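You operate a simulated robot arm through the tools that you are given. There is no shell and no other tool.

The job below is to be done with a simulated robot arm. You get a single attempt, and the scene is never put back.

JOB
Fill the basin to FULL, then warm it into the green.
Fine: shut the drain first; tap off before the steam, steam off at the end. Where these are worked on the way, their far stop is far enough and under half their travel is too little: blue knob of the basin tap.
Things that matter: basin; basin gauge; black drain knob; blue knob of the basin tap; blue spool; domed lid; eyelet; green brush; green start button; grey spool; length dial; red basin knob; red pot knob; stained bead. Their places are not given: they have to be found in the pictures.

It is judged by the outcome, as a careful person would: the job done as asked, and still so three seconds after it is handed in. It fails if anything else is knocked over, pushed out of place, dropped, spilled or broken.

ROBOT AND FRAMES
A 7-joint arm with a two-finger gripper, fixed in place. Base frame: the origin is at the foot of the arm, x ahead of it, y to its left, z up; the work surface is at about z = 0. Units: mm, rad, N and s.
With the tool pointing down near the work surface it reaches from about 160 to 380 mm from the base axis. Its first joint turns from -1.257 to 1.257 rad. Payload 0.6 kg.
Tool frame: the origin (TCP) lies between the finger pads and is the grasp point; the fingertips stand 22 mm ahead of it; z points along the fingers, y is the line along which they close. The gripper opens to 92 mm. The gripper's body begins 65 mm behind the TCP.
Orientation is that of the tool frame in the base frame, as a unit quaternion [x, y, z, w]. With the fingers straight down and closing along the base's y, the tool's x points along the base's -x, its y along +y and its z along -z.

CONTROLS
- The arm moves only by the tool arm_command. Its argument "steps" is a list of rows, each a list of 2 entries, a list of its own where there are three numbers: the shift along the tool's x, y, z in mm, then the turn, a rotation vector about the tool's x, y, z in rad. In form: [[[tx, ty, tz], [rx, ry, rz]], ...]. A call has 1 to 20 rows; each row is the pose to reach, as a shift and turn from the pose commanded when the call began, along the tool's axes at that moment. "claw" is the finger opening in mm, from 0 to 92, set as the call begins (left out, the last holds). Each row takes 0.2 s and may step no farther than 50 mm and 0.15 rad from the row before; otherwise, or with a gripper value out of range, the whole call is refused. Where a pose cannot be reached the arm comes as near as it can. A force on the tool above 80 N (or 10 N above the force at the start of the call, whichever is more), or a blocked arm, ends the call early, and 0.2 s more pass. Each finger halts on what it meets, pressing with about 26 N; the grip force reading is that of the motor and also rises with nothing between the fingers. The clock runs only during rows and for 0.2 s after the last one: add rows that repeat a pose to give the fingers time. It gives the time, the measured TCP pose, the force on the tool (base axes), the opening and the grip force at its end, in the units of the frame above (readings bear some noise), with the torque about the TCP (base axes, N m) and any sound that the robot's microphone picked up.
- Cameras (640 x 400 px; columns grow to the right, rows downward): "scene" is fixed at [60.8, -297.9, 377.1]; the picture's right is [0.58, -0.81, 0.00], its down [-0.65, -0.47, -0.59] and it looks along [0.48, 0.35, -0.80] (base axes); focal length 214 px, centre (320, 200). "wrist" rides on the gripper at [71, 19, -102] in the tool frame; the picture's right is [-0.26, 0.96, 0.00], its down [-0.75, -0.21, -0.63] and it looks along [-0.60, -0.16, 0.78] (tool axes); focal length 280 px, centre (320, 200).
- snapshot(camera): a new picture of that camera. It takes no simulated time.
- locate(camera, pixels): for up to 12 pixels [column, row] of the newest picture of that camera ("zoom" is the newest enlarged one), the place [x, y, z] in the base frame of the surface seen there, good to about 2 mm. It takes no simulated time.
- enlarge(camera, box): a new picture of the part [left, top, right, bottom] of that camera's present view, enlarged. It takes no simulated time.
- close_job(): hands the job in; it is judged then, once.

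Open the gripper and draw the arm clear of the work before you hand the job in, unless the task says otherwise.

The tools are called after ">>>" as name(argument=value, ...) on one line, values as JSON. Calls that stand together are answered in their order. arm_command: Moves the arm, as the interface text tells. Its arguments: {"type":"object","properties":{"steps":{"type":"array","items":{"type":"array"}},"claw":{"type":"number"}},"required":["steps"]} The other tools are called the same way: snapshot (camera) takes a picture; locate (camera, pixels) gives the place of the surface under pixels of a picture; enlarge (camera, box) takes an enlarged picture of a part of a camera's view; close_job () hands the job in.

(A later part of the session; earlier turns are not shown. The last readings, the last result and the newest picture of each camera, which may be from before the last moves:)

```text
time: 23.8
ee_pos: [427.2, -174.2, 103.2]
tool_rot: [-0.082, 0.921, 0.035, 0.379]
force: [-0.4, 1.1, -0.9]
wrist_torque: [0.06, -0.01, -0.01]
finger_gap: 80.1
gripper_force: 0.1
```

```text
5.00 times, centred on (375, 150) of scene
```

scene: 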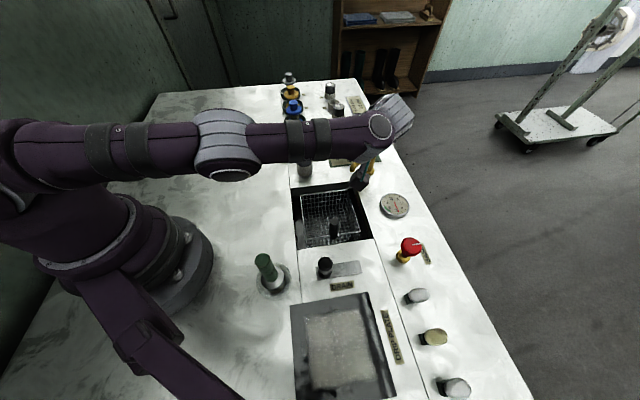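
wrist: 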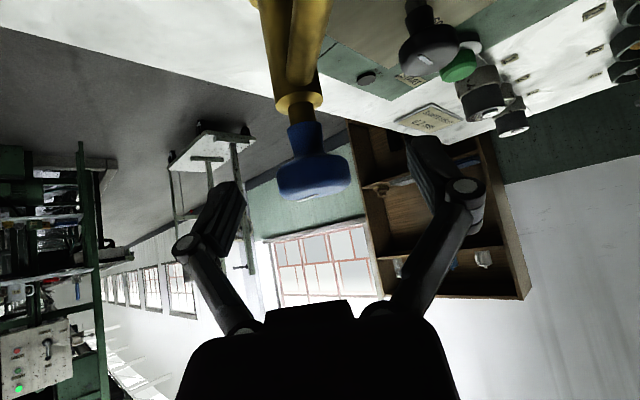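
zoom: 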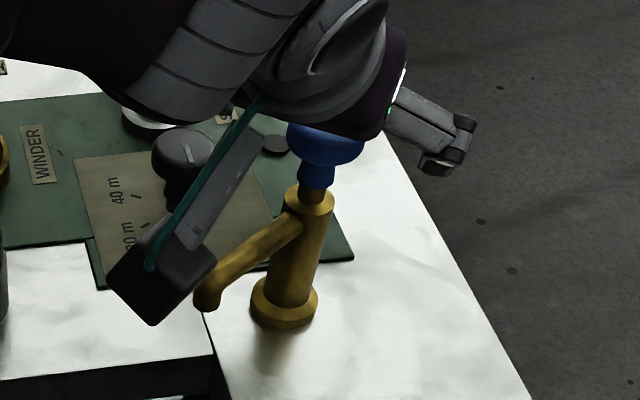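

I locate the ends of the white mark to get the knob's angle.

>>> enlarge(camera="wrist", box=[260, 120, 370, 220])

>>> locate(camera="wrist", pixels=[[298, 201], [308, 197], [318, 195], [310, 185], [277, 180], [350, 180], [311, 200]])

```text
4.00 times, centred on (315, 170) of wrist
```

zoom: 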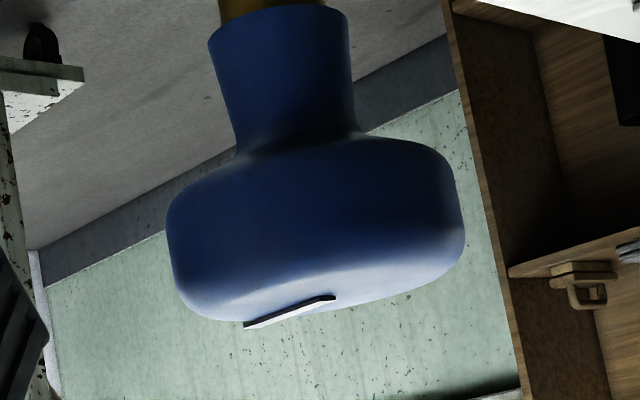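

```text
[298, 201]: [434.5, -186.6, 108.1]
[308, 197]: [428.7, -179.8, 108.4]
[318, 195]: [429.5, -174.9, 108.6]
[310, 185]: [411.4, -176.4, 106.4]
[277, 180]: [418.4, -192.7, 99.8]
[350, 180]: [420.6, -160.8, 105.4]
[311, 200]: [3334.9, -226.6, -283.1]
```

The mark's azimuth is about −1.0 rad, i.e. the knob is back at its closed position. I'll swing the open gripper clockwise around the knob to φ≈−1.07 so that one long counter-clockwise stroke stays within reach.

>>> arm_command(steps=[[[0, -2.8, 0], [0.088, 0, 0.0885]], [[0, -2.8, 0], [0.176, 0, 0.177]], [[0, -2.8, 0], [0.264, 0, 0.2655]], [[0, -2.8, 0], [0.353, 0, 0.354]], [[0, -2.8, 0], [0.441, 0, 0.4425]], [[0, -2.8, 0], [0.529, 0, 0.531]], [[0, -2.8, 0], [0.617, 0, 0.6195]]])

>>> snapshot(camera="wrist")

>>> snapshot(camera="scene")

```text
time: 25.4
ee_pos: [426.7, -178.1, 104.6]
tool_rot: [0.315, 0.869, -0.13, 0.359]
force: [0.4, 0.0, -1.0]
wrist_torque: [-0.03, -0.02, -0.02]
finger_gap: 80.2
gripper_force: 0.0
```

```text
taken
```

wrist: 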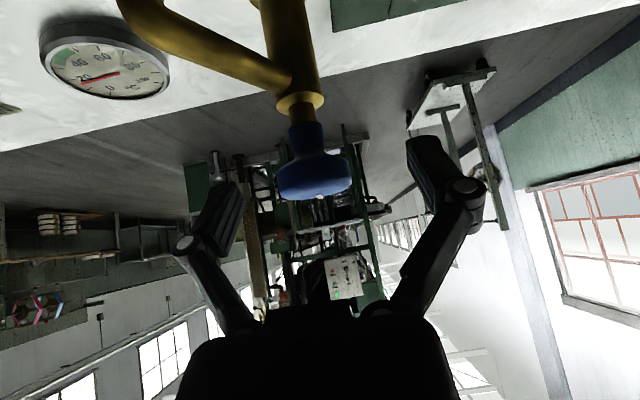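

```text
taken
```

scene: 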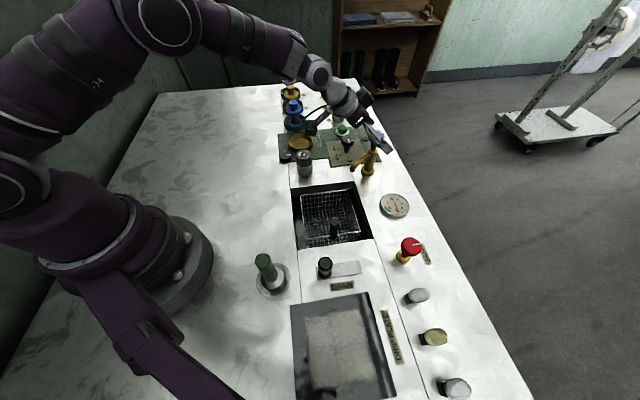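

All clear at φ≈−0.70. I continue another 0.36 rad clockwise.

>>> arm_command(steps=[[[0, 0, 0], [0.085, 0, 0.085]], [[0, 0, 0], [0.17, 0, 0.17]], [[0, 0, 0], [0.255, 0, 0.255]], [[0, 0, 0], [0.255, 0, 0.255]]])

>>> snapshot(camera="wrist")

>>> snapshot(camera="scene")

```text
time: 26.4
ee_pos: [426.8, -177.7, 103.9]
tool_rot: [0.465, 0.799, -0.193, 0.329]
force: [-0.4, -0.4, -0.3]
wrist_torque: [0.0, 0.02, -0.02]
finger_gap: 80.1
gripper_force: 0.0
```

```text
taken
```

wrist: 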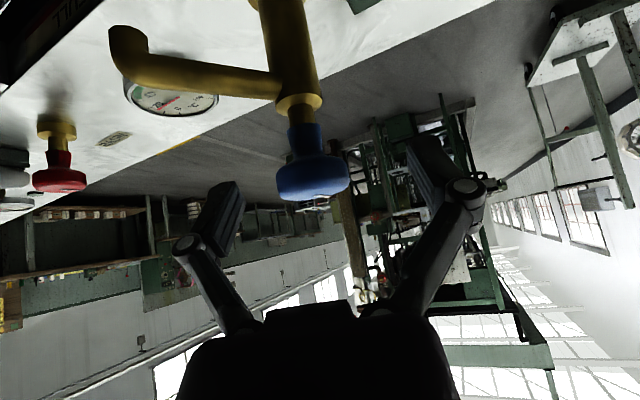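

```text
taken
```

scene: 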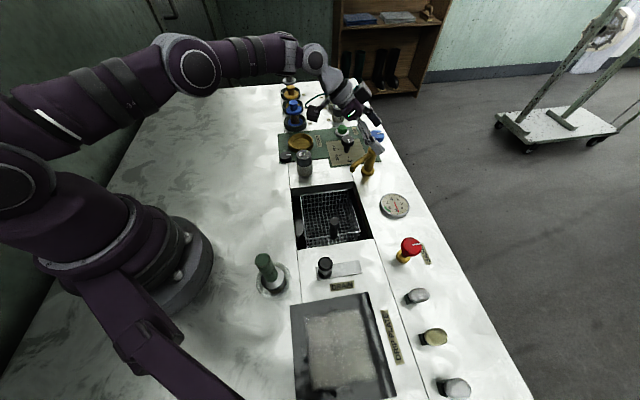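

Reach holds at φ≈−1.06. From the earlier grips I estimate the true axis at (423,−176); I shift slightly to centre and close on the knob.

>>> arm_command(steps=[[[2.2, -2.4, -2.2], [0, 0, 0]], [[2.2, -2.4, -2.2], [0, 0, 0]], [[2.2, -2.4, -2.2], [0, 0, 0]], [[2.2, -2.4, -2.2], [0, 0, 0]], [[2.2, -2.4, -2.2], [0, 0, 0]]], claw=22)

>>> snapshot(camera="wrist")

```text
time: 27.6
ee_pos: [423.8, -175.7, 103.6]
tool_rot: [0.465, 0.799, -0.193, 0.329]
force: [0.0, 5.1, 5.6]
wrist_torque: [0.01, 0.03, 0.02]
finger_gap: 31.0
gripper_force: 28.1
```

```text
taken
```

wrist: 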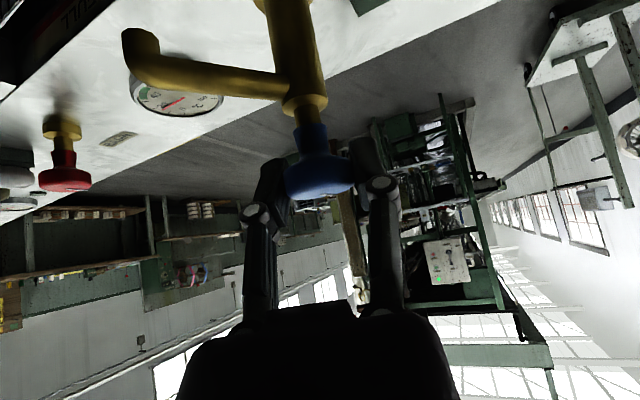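

Centred grip (31 mm, ~5 N side load). I turn counter-clockwise 0.6 rad.

>>> arm_command(steps=[[[0, 0, 0], [-0.0846, 0, -0.085]], [[0, 0, 0], [-0.169, 0, -0.17]], [[0, 0, 0], [-0.254, 0, -0.255]], [[0, 0, 0], [-0.338, 0, -0.34]], [[0, 0, 0], [-0.423, 0, -0.425]]])

>>> enlarge(camera="scene", box=[280, 110, 420, 260])

>>> enlarge(camera="wrist", box=[230, 80, 400, 230])

```text
time: 28.8
ee_pos: [423.2, -177.7, 103.6]
tool_rot: [0.207, 0.901, -0.086, 0.371]
force: [0.9, -1.3, 1.9]
wrist_torque: [0.24, 0.33, -0.04]
finger_gap: 31.0
gripper_force: 28.0
```

```text
2.67 times, centred on (350, 185) of scene
```

zoom: 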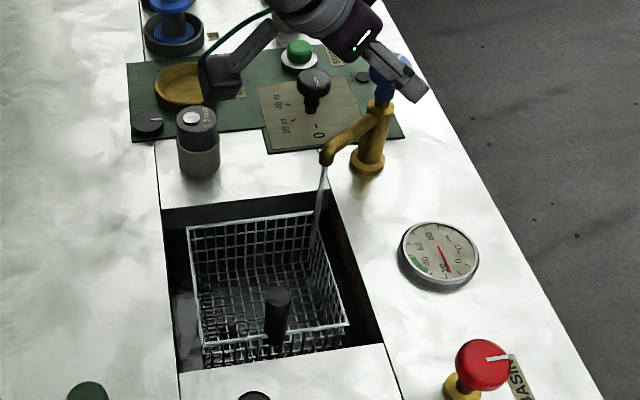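

```text
2.67 times, centred on (315, 155) of wrist
```

zoom: 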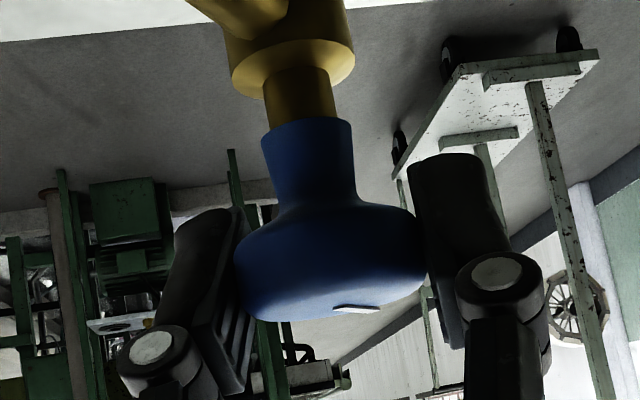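

Water flows steadily and forces stay tiny. I continue 0.6 rad more toward the far stop.

>>> arm_command(steps=[[[0, 0, 0], [-0.0846, 0, -0.085]], [[0, 0, 0], [-0.169, 0, -0.17]], [[0, 0, 0], [-0.254, 0, -0.255]], [[0, 0, 0], [-0.338, 0, -0.34]], [[0, 0, 0], [-0.423, 0, -0.425]]])

>>> enlarge(camera="scene", box=[280, 110, 420, 260])

>>> enlarge(camera="wrist", box=[230, 80, 400, 230])

```text
time: 30.0
ee_pos: [423.6, -176.7, 103.9]
tool_rot: [-0.066, 0.922, 0.027, 0.38]
force: [1.1, -10.1, -4.3]
wrist_torque: [0.06, -0.03, -0.02]
finger_gap: 30.7
gripper_force: 28.1
```

```text
2.67 times, centred on (350, 185) of scene
```

zoom: 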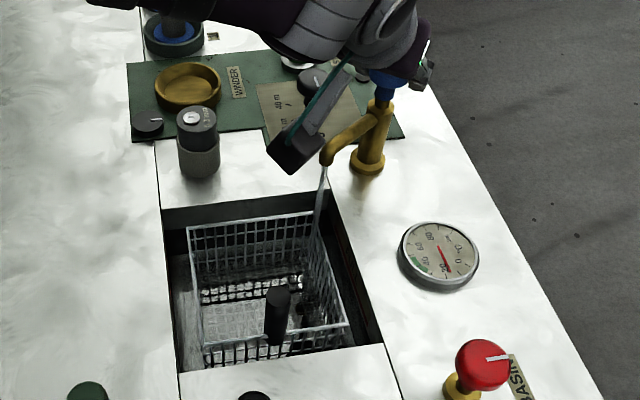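

```text
2.67 times, centred on (315, 155) of wrist
```

zoom: 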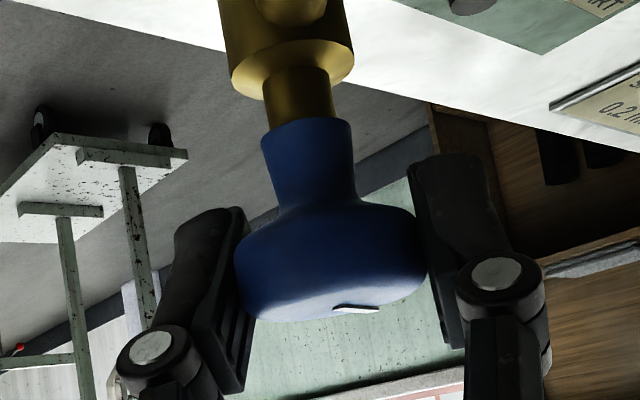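

The level is visibly rising, so the drain is shut. I locate the water surface and the FULL line before going on.

>>> enlarge(camera="scene", box=[285, 175, 385, 250])

>>> locate(camera="scene", pixels=[[325, 228], [340, 226], [302, 225], [360, 205], [365, 220], [355, 190], [345, 218], [320, 215]])

```text
5.33 times, centred on (335, 212) of scene
```

zoom: 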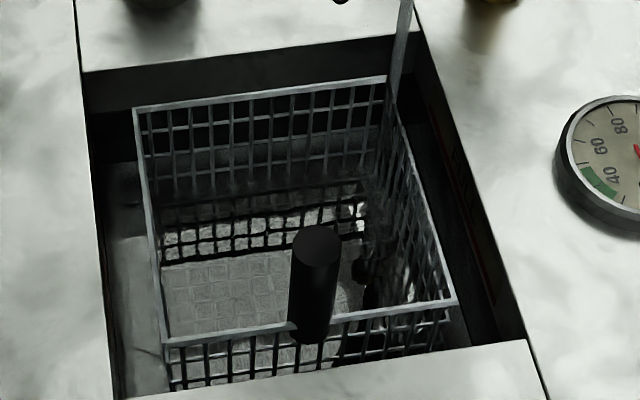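

```text
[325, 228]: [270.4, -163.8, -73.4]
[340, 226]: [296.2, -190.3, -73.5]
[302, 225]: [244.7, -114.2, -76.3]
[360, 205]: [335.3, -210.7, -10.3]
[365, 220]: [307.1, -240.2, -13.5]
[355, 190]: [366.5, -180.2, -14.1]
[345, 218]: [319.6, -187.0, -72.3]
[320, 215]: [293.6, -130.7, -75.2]
```

The water is still shallow; FULL line is near z≈−14. I turn 0.2 rad further and watch the level.

>>> arm_command(steps=[[[0, 0, 0], [-0.0705, 0, -0.071]], [[0, 0, 0], [-0.141, 0, -0.142]]])

>>> enlarge(camera="scene", box=[285, 175, 385, 250])

>>> enlarge(camera="scene", box=[280, 110, 420, 260])

```text
time: 30.6
ee_pos: [424.5, -175.9, 103.5]
tool_rot: [-0.158, 0.911, 0.066, 0.376]
force: [22.1, -24.3, -13.4]
wrist_torque: [0.19, -0.37, -0.02]
finger_gap: 31.1
gripper_force: 28.4
```

```text
5.33 times, centred on (335, 212) of scene
```

zoom: 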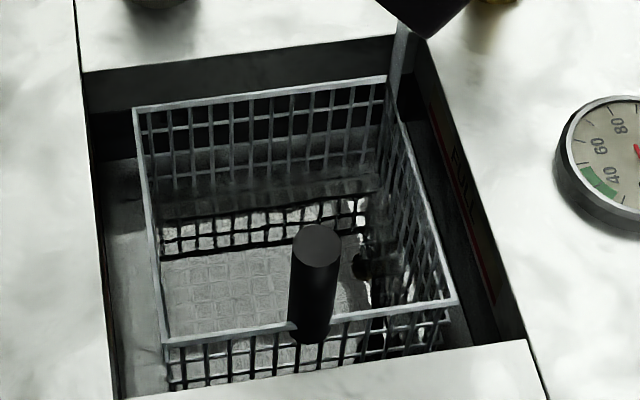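

```text
2.67 times, centred on (350, 185) of scene
```

zoom: 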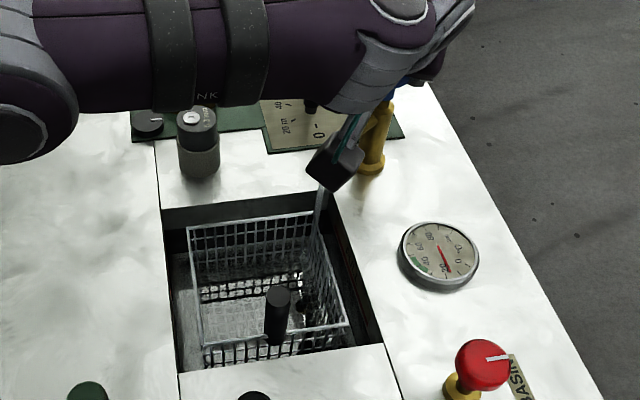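

No stop felt yet (torque −0.02) but the arm nears its reach limit (35 N), so I ease back 0.1 rad, keep hold of the knob, and let the basin fill while watching.

>>> arm_command(steps=[[[0, 0, 0], [0.035, 0, 0.035]], [[0, 0, 0], [0.07, 0, 0.071]], [[0, 0, 0], [0.07, 0, 0.071]]])

>>> enlarge(camera="scene", box=[345, 175, 395, 240])

>>> enlarge(camera="scene", box=[285, 175, 385, 250])

```text
time: 31.4
ee_pos: [423.1, -175.4, 104.8]
tool_rot: [-0.112, 0.918, 0.046, 0.378]
force: [18.9, -26.4, -3.5]
wrist_torque: [-0.16, -0.06, -0.01]
finger_gap: 30.7
gripper_force: 28.0
```

```text
6.15 times, centred on (370, 208) of scene
```

zoom: 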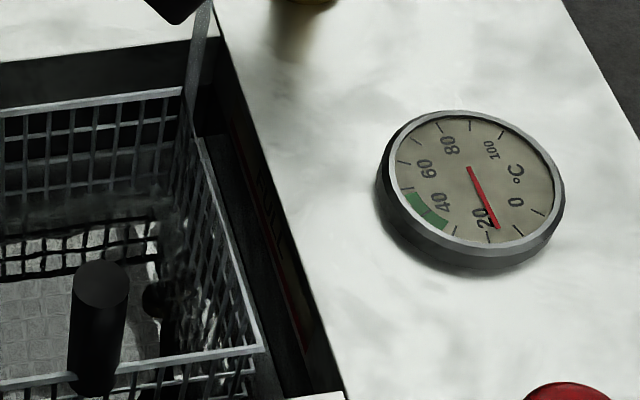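

```text
5.33 times, centred on (335, 212) of scene
```

zoom: 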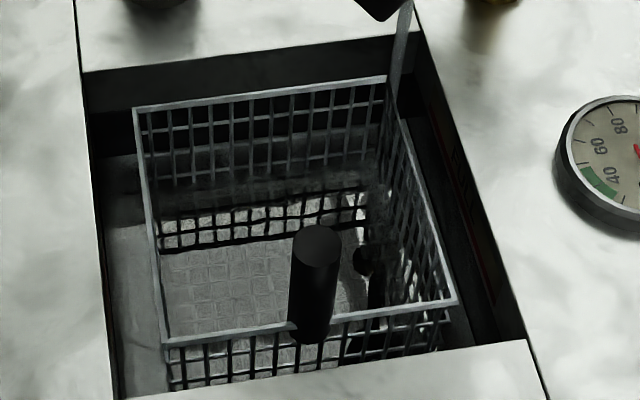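

The level climbs slowly. I relieve the ~30 N side load (shift toward tool −y), hold, and wait one more second.

>>> arm_command(steps=[[[-0.3, -1.2, 0.3], [0, 0, 0]], [[-0.3, -1.2, 0.3], [0, 0, 0]], [[-0.3, -1.2, 0.3], [0, 0, 0]], [[-0.3, -1.2, 0.3], [0, 0, 0]], [[-0.3, -1.2, 0.3], [0, 0, 0]]])

>>> enlarge(camera="scene", box=[285, 175, 385, 250])

>>> snapshot(camera="wrist")

```text
time: 32.6
ee_pos: [424.5, -176.8, 103.8]
tool_rot: [-0.114, 0.918, 0.048, 0.378]
force: [-8.5, -5.6, 11.2]
wrist_torque: [-0.08, 0.13, -0.02]
finger_gap: 30.9
gripper_force: 27.9
```

```text
5.33 times, centred on (335, 212) of scene
```

zoom: 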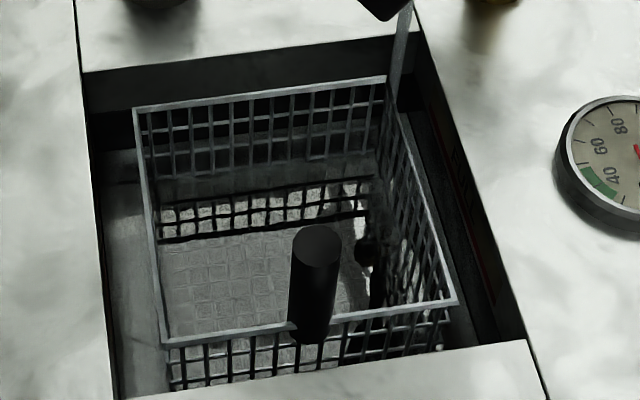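

```text
taken
```

wrist: 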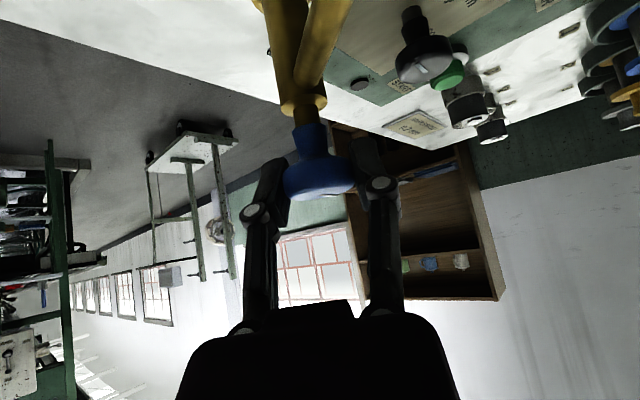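

Level keeps rising and side load is small. I wait 2 s more.

>>> arm_command(steps=[[[0, 0, 0], [0, 0, 0]], [[0, 0, 0], [0, 0, 0]], [[0, 0, 0], [0, 0, 0]], [[0, 0, 0], [0, 0, 0]], [[0, 0, 0], [0, 0, 0]], [[0, 0, 0], [0, 0, 0]], [[0, 0, 0], [0, 0, 0]], [[0, 0, 0], [0, 0, 0]], [[0, 0, 0], [0, 0, 0]]])

>>> enlarge(camera="scene", box=[345, 175, 395, 240])

>>> enlarge(camera="scene", box=[285, 175, 385, 250])

```text
time: 34.6
ee_pos: [425.1, -176.8, 104.0]
tool_rot: [-0.114, 0.918, 0.048, 0.378]
force: [0.2, 4.7, 4.1]
wrist_torque: [0.06, 0.03, -0.01]
finger_gap: 30.4
gripper_force: 28.2
```

```text
6.15 times, centred on (370, 208) of scene
```

zoom: 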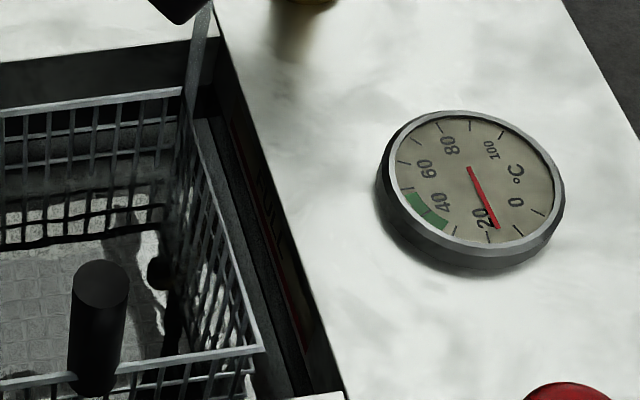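

```text
5.33 times, centred on (335, 212) of scene
```

zoom: 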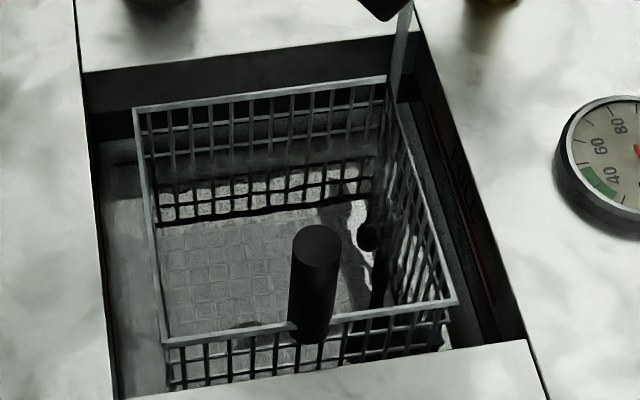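

Far-wall waterline has moved from row ~152 to ~142 in 2 s (≈4 mm/s), level ≈ −50 with FULL ≈ −16. I wait 4 s more.

>>> arm_command(steps=[[[0, 0, 0], [0, 0, 0]], [[0, 0, 0], [0, 0, 0]], [[0, 0, 0], [0, 0, 0]], [[0, 0, 0], [0, 0, 0]], [[0, 0, 0], [0, 0, 0]], [[0, 0, 0], [0, 0, 0]], [[0, 0, 0], [0, 0, 0]], [[0, 0, 0], [0, 0, 0]], [[0, 0, 0], [0, 0, 0]], [[0, 0, 0], [0, 0, 0]], [[0, 0, 0], [0, 0, 0]], [[0, 0, 0], [0, 0, 0]], [[0, 0, 0], [0, 0, 0]], [[0, 0, 0], [0, 0, 0]], [[0, 0, 0], [0, 0, 0]], [[0, 0, 0], [0, 0, 0]], [[0, 0, 0], [0, 0, 0]], [[0, 0, 0], [0, 0, 0]], [[0, 0, 0], [0, 0, 0]]])

>>> enlarge(camera="scene", box=[345, 175, 395, 240])

>>> enlarge(camera="scene", box=[285, 175, 385, 250])

```text
time: 38.6
ee_pos: [424.1, -175.8, 103.7]
tool_rot: [-0.113, 0.918, 0.048, 0.378]
force: [2.2, 16.3, 0.5]
wrist_torque: [0.11, -0.05, 0.03]
finger_gap: 30.3
gripper_force: 27.5
```

```text
6.15 times, centred on (370, 208) of scene
```

zoom: 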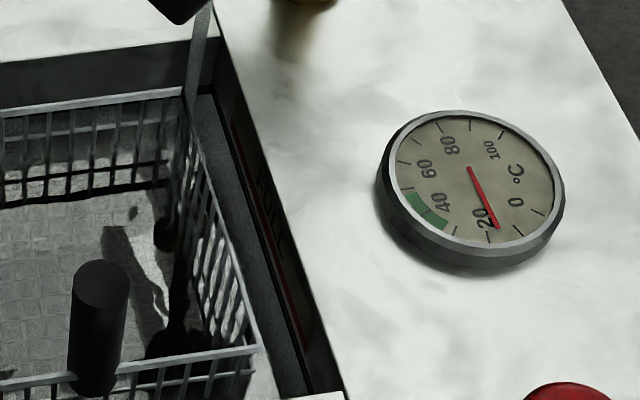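

```text
5.33 times, centred on (335, 212) of scene
```

zoom: 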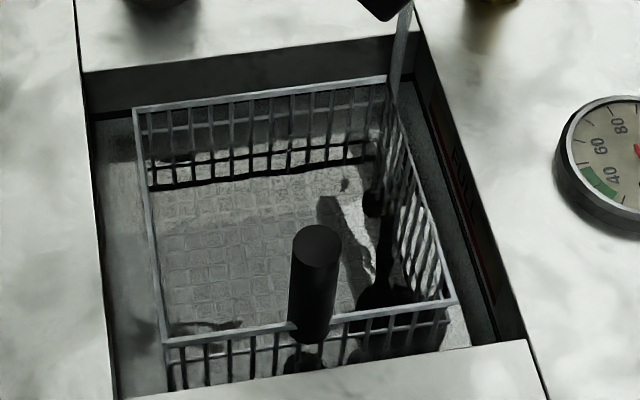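

Waterline is now at row ~120 (z≈−36), about 4.2 mm/s. I begin closing: turn clockwise 0.6 rad over 1.2 s, then re-measure.

>>> arm_command(steps=[[[0, 0.5, 0], [0.0846, 0, 0.085]], [[0, 0.5, 0], [0.169, 0, 0.17]], [[0, 0.5, 0], [0.254, 0, 0.255]], [[0, 0.5, 0], [0.338, 0, 0.34]], [[0, 0.5, 0], [0.423, 0, 0.425]]])

>>> enlarge(camera="scene", box=[345, 175, 395, 240])

>>> enlarge(camera="scene", box=[285, 175, 385, 250])

```text
time: 39.8
ee_pos: [423.8, -176.6, 103.7]
tool_rot: [0.164, 0.91, -0.068, 0.374]
force: [12.4, -1.8, -9.3]
wrist_torque: [-0.02, 0.17, -0.01]
finger_gap: 30.7
gripper_force: 28.4
```

```text
6.15 times, centred on (370, 208) of scene
```

zoom: 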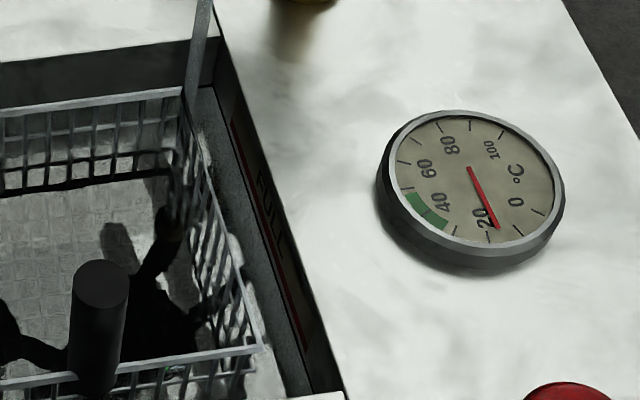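

```text
5.33 times, centred on (335, 212) of scene
```

zoom: 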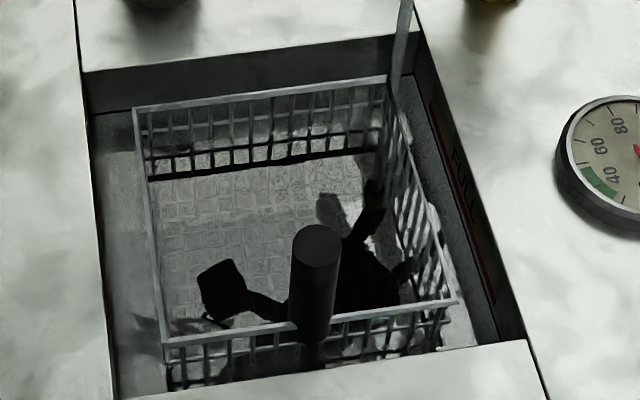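

Still flowing; level about −31. I locate points along the far wall (waterline) and on the red FULL line for accurate heights.

>>> locate(camera="zoom", pixels=[[112, 80], [112, 90], [112, 100], [112, 108], [112, 112], [112, 116], [112, 122], [445, 150], [470, 210], [487, 260], [440, 160], [465, 220]])

>>> enlarge(camera="scene", box=[355, 185, 385, 240])

```text
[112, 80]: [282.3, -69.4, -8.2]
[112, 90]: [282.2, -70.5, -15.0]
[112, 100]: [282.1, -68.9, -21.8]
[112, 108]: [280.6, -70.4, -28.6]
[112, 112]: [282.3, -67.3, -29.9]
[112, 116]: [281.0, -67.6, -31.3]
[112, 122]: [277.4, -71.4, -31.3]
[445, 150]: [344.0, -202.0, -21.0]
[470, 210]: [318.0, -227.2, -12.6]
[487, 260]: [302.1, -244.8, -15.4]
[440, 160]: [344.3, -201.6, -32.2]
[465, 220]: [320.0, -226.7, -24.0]
```

```text
7.27 times, centred on (370, 212) of scene
```

zoom: 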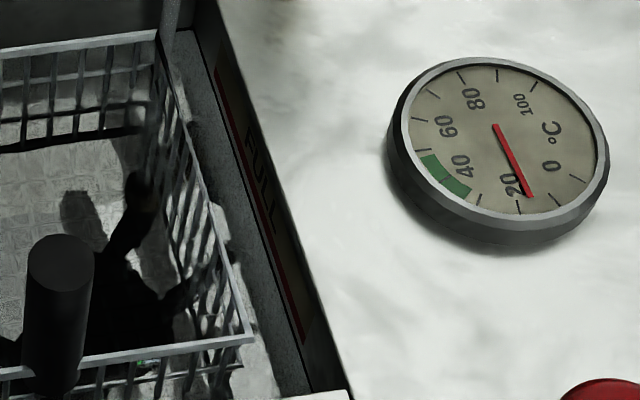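

Water surface reads z=−31.3. I now locate the red line itself in the newest zoom.

>>> locate(camera="zoom", pixels=[[219, 75], [231, 113], [246, 160], [262, 210], [275, 250], [295, 315], [300, 333], [80, 160], [50, 200], [218, 90], [270, 280], [285, 340]])

```text
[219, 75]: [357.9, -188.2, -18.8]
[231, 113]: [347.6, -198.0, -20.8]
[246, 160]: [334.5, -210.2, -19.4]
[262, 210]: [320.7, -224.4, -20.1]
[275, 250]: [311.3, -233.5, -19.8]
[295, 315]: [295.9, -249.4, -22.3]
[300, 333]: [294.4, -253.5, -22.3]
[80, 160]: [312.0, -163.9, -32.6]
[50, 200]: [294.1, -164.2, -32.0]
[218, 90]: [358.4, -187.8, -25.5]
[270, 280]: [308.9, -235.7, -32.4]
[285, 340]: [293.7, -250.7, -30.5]
```

FULL line is at z≈−20 and water at ≈−32. I wait 1.2 s and re-measure before closing fully.

>>> arm_command(steps=[[[0, 0, 0], [0, 0, 0]], [[0, 0, 0], [0, 0, 0]], [[0, 0, 0], [0, 0, 0]], [[0, 0, 0], [0, 0, 0]], [[0, 0, 0], [0, 0, 0]]])

>>> enlarge(camera="scene", box=[285, 175, 385, 250])

>>> locate(camera="zoom", pixels=[[120, 130], [120, 160], [120, 200], [130, 300], [200, 220], [240, 200], [280, 220], [220, 240]])

```text
time: 41.0
ee_pos: [424.1, -176.7, 104.0]
tool_rot: [0.163, 0.91, -0.068, 0.374]
force: [1.7, -3.4, -1.8]
wrist_torque: [-0.01, -0.02, 0.02]
finger_gap: 30.4
gripper_force: 27.8
```

```text
5.33 times, centred on (335, 212) of scene
```

zoom: 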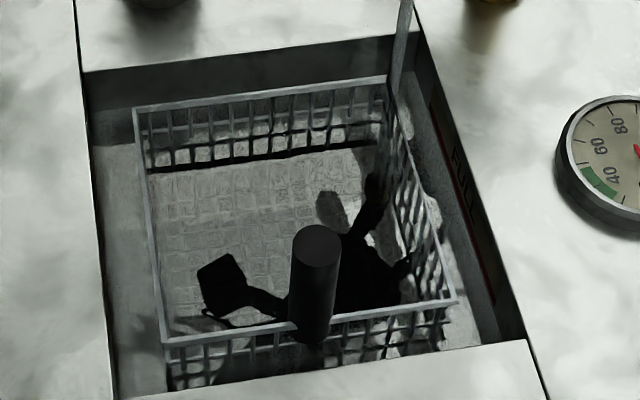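

```text
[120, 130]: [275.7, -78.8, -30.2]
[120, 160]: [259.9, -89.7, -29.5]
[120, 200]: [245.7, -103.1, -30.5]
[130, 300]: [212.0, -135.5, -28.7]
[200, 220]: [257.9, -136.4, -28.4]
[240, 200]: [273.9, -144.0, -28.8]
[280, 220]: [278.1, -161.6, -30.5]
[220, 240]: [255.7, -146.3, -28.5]
```

Surface ≈ −29.4, now rising ~2.2 mm/s. I wait 3 s more.

>>> arm_command(steps=[[[0, 0, 0], [0, 0, 0]], [[0, 0, 0], [0, 0, 0]], [[0, 0, 0], [0, 0, 0]], [[0, 0, 0], [0, 0, 0]], [[0, 0, 0], [0, 0, 0]], [[0, 0, 0], [0, 0, 0]], [[0, 0, 0], [0, 0, 0]], [[0, 0, 0], [0, 0, 0]], [[0, 0, 0], [0, 0, 0]], [[0, 0, 0], [0, 0, 0]], [[0, 0, 0], [0, 0, 0]], [[0, 0, 0], [0, 0, 0]], [[0, 0, 0], [0, 0, 0]]])

>>> enlarge(camera="scene", box=[355, 185, 385, 240])

>>> enlarge(camera="scene", box=[285, 175, 385, 250])

>>> locate(camera="zoom", pixels=[[120, 130], [120, 160], [120, 200], [130, 300], [200, 220], [240, 200], [280, 220], [220, 240], [180, 200], [260, 180], [200, 190], [180, 250]])

```text
time: 43.8
ee_pos: [424.1, -176.0, 103.5]
tool_rot: [0.164, 0.91, -0.068, 0.375]
force: [-5.2, -9.9, 1.5]
wrist_torque: [-0.03, 0.03, 0.02]
finger_gap: 30.4
gripper_force: 27.7
```

```text
7.27 times, centred on (370, 212) of scene
```

zoom: 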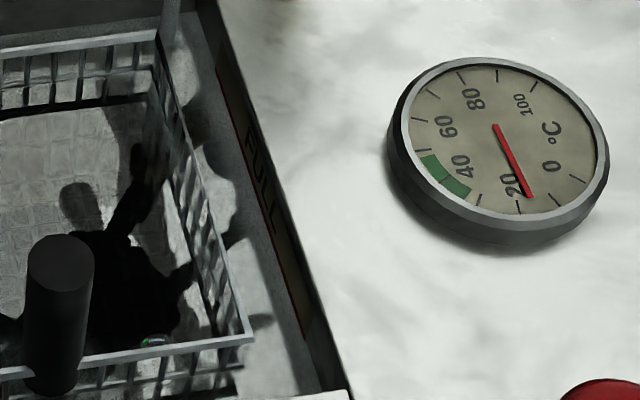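

```text
5.33 times, centred on (335, 212) of scene
```

zoom: 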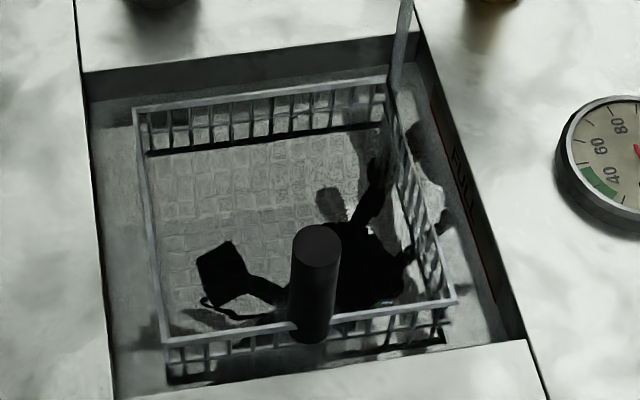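

```text
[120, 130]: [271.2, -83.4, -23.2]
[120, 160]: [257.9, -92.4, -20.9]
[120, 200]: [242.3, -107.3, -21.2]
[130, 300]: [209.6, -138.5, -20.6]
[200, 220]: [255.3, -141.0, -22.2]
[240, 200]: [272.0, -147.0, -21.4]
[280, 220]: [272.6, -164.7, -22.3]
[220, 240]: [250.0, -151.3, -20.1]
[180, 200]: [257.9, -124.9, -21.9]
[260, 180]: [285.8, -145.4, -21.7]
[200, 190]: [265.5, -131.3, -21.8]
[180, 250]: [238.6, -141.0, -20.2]
```

Surface ≈ −21.5, touching the red line (−20). I shut the tap now: clockwise 0.72 rad at near full speed.

>>> arm_command(steps=[[[0, 0, 0], [0.1, 0, 0.1]], [[0, 0, 0], [0.2, 0, 0.2]], [[0, 0, 0], [0.3, 0, 0.3]], [[0, 0, 0], [0.4, 0, 0.4]], [[0, 0, 0], [0.495, 0, 0.497]], [[0, 0, 0], [0.51, 0, 0.512]]])

>>> enlarge(camera="scene", box=[280, 110, 420, 260])

>>> enlarge(camera="scene", box=[285, 175, 385, 250])

>>> locate(camera="zoom", pixels=[[120, 130], [120, 160], [120, 200], [130, 300], [200, 220], [240, 200], [280, 220], [220, 240], [180, 200], [260, 180], [200, 190], [180, 250]])

>>> snapshot(camera="wrist")

```text
time: 45.2
ee_pos: [424.9, -176.0, 105.1]
tool_rot: [0.474, 0.794, -0.195, 0.326]
force: [4.2, -11.3, -6.3]
wrist_torque: [-0.33, -0.26, 0.0]
finger_gap: 30.5
gripper_force: 28.2
```

```text
2.67 times, centred on (350, 185) of scene
```

zoom: 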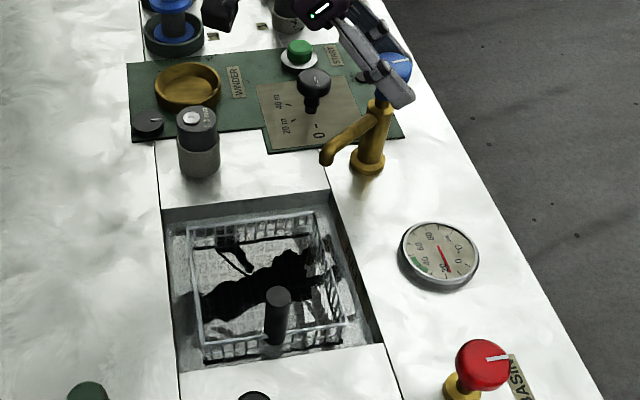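

```text
5.33 times, centred on (335, 212) of scene
```

zoom: 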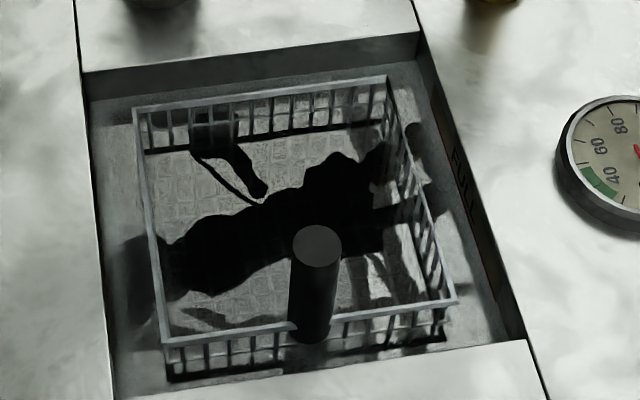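

```text
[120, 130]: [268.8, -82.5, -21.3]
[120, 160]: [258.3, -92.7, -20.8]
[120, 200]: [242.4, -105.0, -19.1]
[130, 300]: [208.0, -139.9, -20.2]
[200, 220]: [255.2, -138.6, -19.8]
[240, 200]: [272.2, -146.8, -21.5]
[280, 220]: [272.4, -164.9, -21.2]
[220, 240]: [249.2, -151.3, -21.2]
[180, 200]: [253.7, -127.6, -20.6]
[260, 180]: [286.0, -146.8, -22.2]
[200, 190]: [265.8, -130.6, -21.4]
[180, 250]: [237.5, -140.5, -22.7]
```

```text
taken
```

wrist: 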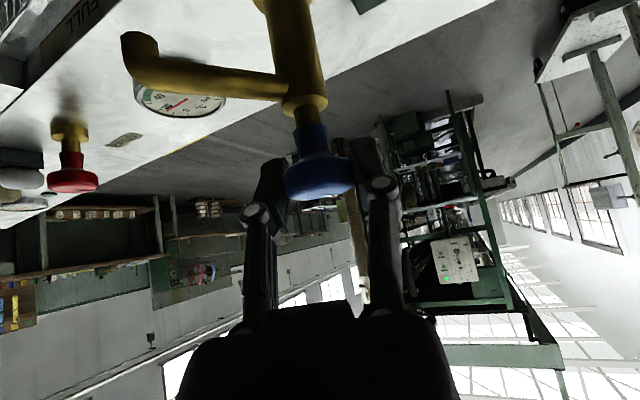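

The stream has stopped and the surface reads ≈ −21. I press a touch further clockwise to make sure the tap is firmly shut, and check the line.

>>> arm_command(steps=[[[0, 0, 0], [0.03, 0, 0.03]], [[0, 0, 0], [0.055, 0, 0.055]], [[0, 0, 0], [0.055, 0, 0.055]]])

>>> enlarge(camera="scene", box=[355, 185, 385, 240])

>>> enlarge(camera="scene", box=[340, 110, 400, 190])

```text
time: 46.0
ee_pos: [424.2, -176.9, 104.5]
tool_rot: [0.504, 0.776, -0.209, 0.318]
force: [-2.1, -1.2, 0.5]
wrist_torque: [0.01, -0.04, 0.03]
finger_gap: 30.3
gripper_force: 28.1
```

```text
7.27 times, centred on (370, 212) of scene
```

zoom: 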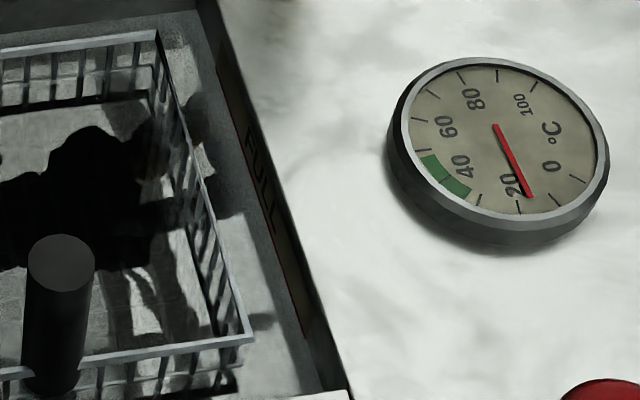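

```text
5.00 times, centred on (370, 150) of scene
```

zoom: 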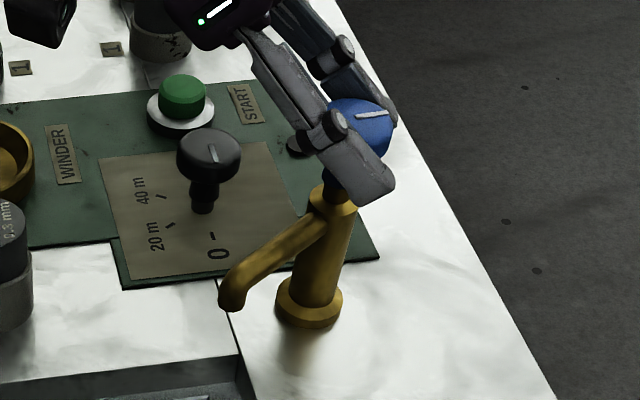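

Water stands on the red line and the knob's mark points right as at the start; no stream. I release the knob and back straight out along the tool axis.

>>> arm_command(steps=[[[0, 0, 0], [0, 0, 0]], [[0, 0, 0], [0, 0, 0]], [[0, 0, 0], [0, 0, 0]], [[0, 0, -20], [0, 0, 0]], [[0, 0, -45], [0, 0, 0]], [[0, 0, -75], [0, 0, 0]], [[0, 0, -105], [0, 0, 0]]], claw=76)

>>> snapshot(camera="scene")

>>> enlarge(camera="scene", box=[335, 110, 405, 190])

>>> enlarge(camera="scene", box=[370, 220, 450, 320])

```text
time: 47.6
ee_pos: [395.9, -107.7, 178.3]
tool_rot: [0.504, 0.775, -0.209, 0.319]
force: [-0.2, 0.7, 0.9]
wrist_torque: [-0.02, 0.01, 0.03]
finger_gap: 76.1
gripper_force: 0.1
```

```text
taken
```

scene: 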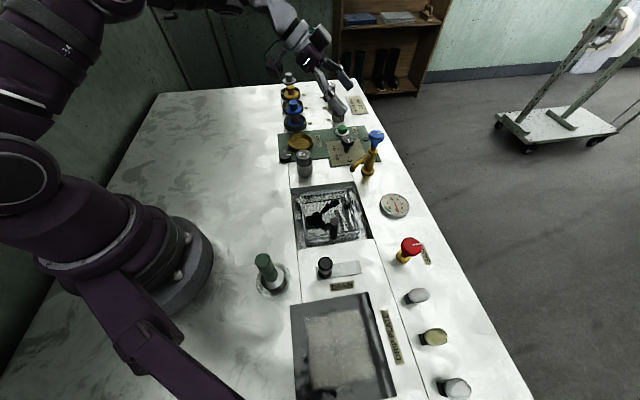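

```text
5.00 times, centred on (370, 150) of scene
```

zoom: 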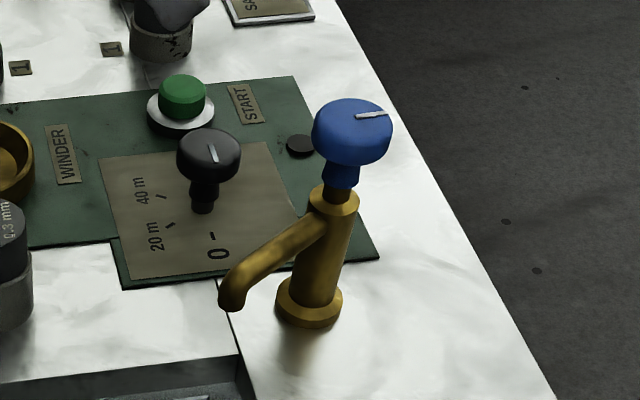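

```text
4.00 times, centred on (410, 270) of scene
```

zoom: 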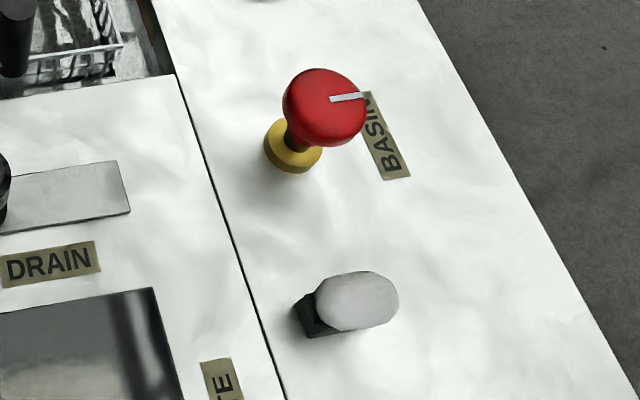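

Tap is off and clear. I locate the red basin knob and its neighbours precisely in the newest zoom.

>>> locate(camera="zoom", pixels=[[286, 108], [362, 108], [325, 73], [320, 100], [320, 140], [267, 145], [318, 155], [290, 168], [345, 98], [358, 285], [300, 325], [395, 295]])

>>> enlarge(camera="scene", box=[375, 185, 420, 225])

>>> enlarge(camera="scene", box=[260, 240, 480, 400])

```text
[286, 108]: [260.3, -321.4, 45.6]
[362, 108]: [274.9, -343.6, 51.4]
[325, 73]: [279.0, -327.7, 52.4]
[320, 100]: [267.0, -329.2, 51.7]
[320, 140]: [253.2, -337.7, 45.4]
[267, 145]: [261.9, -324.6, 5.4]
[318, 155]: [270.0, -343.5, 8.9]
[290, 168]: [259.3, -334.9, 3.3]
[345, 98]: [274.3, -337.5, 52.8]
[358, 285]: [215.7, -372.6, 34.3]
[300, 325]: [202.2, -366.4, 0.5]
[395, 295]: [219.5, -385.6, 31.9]
```

```text
10.00 times, centred on (398, 205) of scene
```

zoom: 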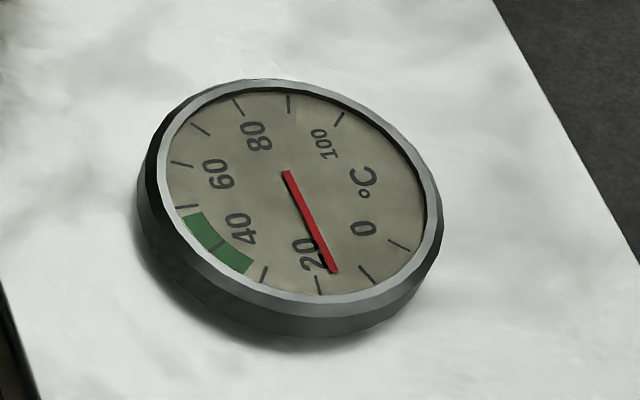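

```text
2.50 times, centred on (370, 320) of scene
```

zoom: 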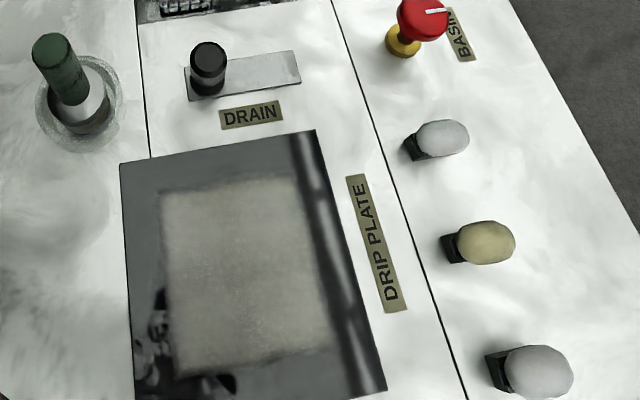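

Red knob centre ≈ (268,−331), top z≈53; the gauge reads ~17 °C with green ≈ 33–48. I fly over at safe height to a pre-grasp on its inner side, reducing tilt to 0.5 rad.

>>> arm_command(steps=[[[-10, -30, 0], [0, 0.05, 0]], [[-20, -65, 12], [0, 0.1, 0]], [[-30, -100, 30], [0, 0.15, 0]], [[-40, -135, 52], [0, 0.2, 0]], [[-50, -170, 76], [0, 0.25, 0]], [[-57.5, -201, 97.8], [0, 0.283, 0]], [[-57.5, -201, 97.8], [0, 0.283, 0]]])

>>> snapshot(camera="wrist")

>>> snapshot(camera="scene")

```text
time: 49.2
ee_pos: [256.2, -290.6, 151.2]
tool_rot: [0.529, 0.812, -0.136, 0.206]
force: [0.3, -0.1, 0.0]
wrist_torque: [0.01, 0.0, -0.01]
finger_gap: 76.0
gripper_force: 0.0
```

```text
taken
```

wrist: 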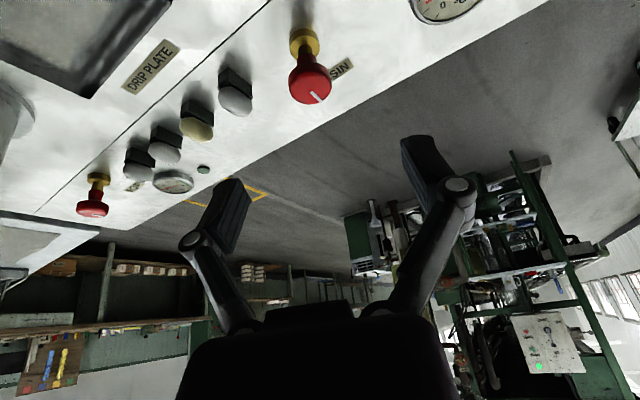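

```text
taken
```

scene: 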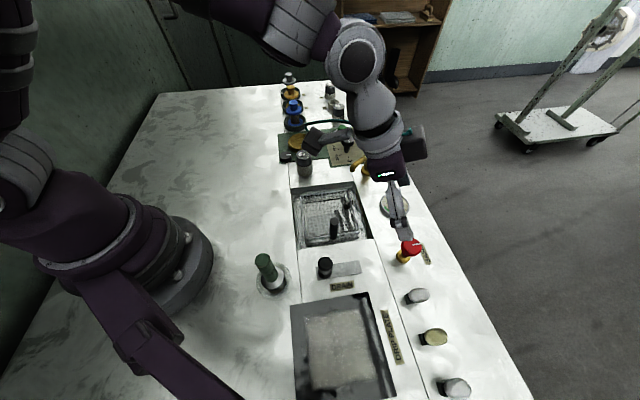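

The red basin knob is at (310,80) in the wrist view. I move to 60 mm short of it and yaw slightly clockwise to leave room for a counter-clockwise stroke.

>>> arm_command(steps=[[[4, 0.5, 14], [0.029, 0, 0.053]], [[7, 0.8, 28], [0.058, 0, 0.107]], [[10.5, 1.1, 42], [0.087, 0, 0.16]], [[13.9, 1.5, 54.5], [0.116, 0, 0.213]], [[13.9, 1.5, 54.5], [0.116, 0, 0.213]]], claw=64)

>>> snapshot(camera="wrist")

>>> snapshot(camera="scene")

```text
time: 50.4
ee_pos: [262.5, -303.0, 96.1]
tool_rot: [0.623, 0.742, -0.159, 0.188]
force: [0.3, 0.4, 0.5]
wrist_torque: [0.01, 0.0, 0.01]
finger_gap: 64.0
gripper_force: 0.0
```

```text
taken
```

wrist: 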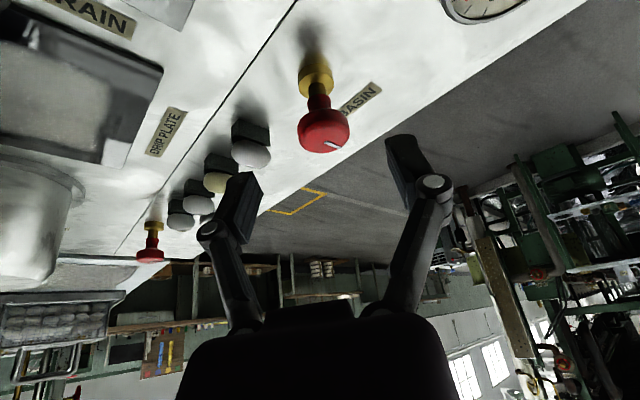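

```text
taken
```

scene: 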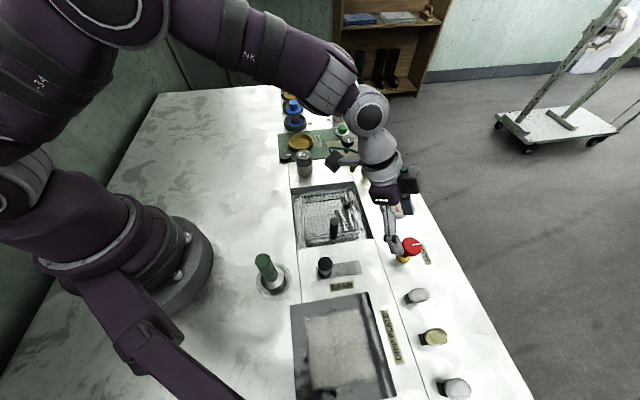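

Knob sits at (323,130), on the tool axis. I advance 60 mm and close on it.

>>> arm_command(steps=[[[0, 0.8, 20], [0, 0, 0]], [[0, 0.8, 40], [0, 0, 0]], [[0, 0.8, 54], [0, 0, 0]], [[0, 0.8, 59], [0, 0, 0]], [[0, 0.8, 59], [0, 0, 0]]])

>>> snapshot(camera="wrist")

>>> enlarge(camera="scene", box=[340, 170, 450, 300])

```text
time: 51.6
ee_pos: [267.3, -330.2, 44.4]
tool_rot: [0.623, 0.742, -0.161, 0.189]
force: [-0.5, 0.3, 1.2]
wrist_torque: [-0.01, -0.01, 0.01]
finger_gap: 63.8
gripper_force: 0.1
```

```text
taken
```

wrist: 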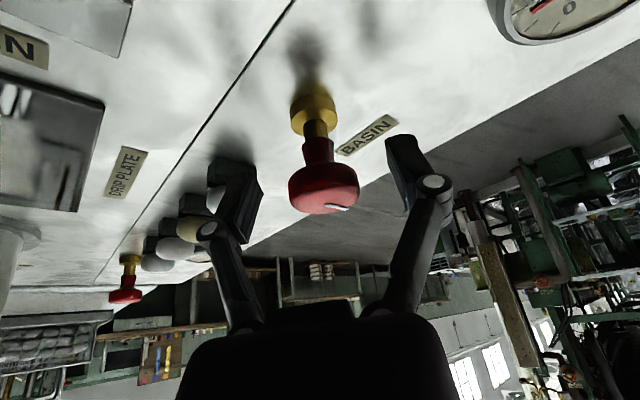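

```text
3.08 times, centred on (395, 235) of scene
```

zoom: 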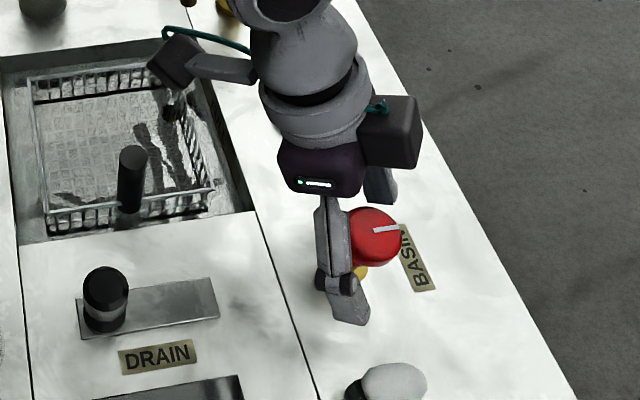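

The knob is at the grasp point (325,188). I close on it.

>>> arm_command(steps=[[[0, 1, 0], [0, 0, 0]], [[0, 1, 0], [0, 0, 0]], [[0, 1, 0], [0, 0, 0]], [[0, 1, 0], [0, 0, 0]]], claw=18)

>>> snapshot(camera="wrist")

```text
time: 52.6
ee_pos: [269.0, -330.1, 43.7]
tool_rot: [0.622, 0.742, -0.16, 0.189]
force: [-3.8, 3.5, 2.8]
wrist_torque: [-0.03, 0.0, -0.01]
finger_gap: 30.7
gripper_force: 28.0
```

```text
taken
```

wrist: 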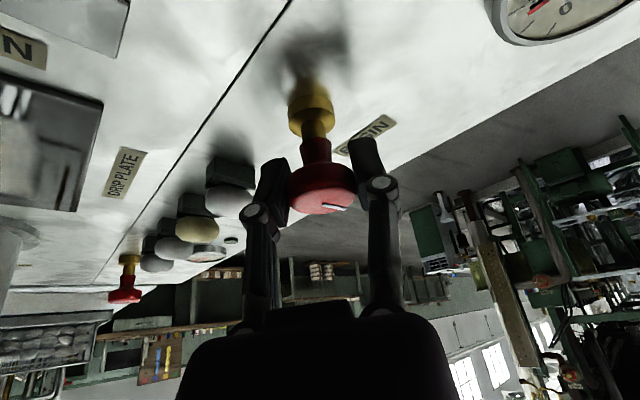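

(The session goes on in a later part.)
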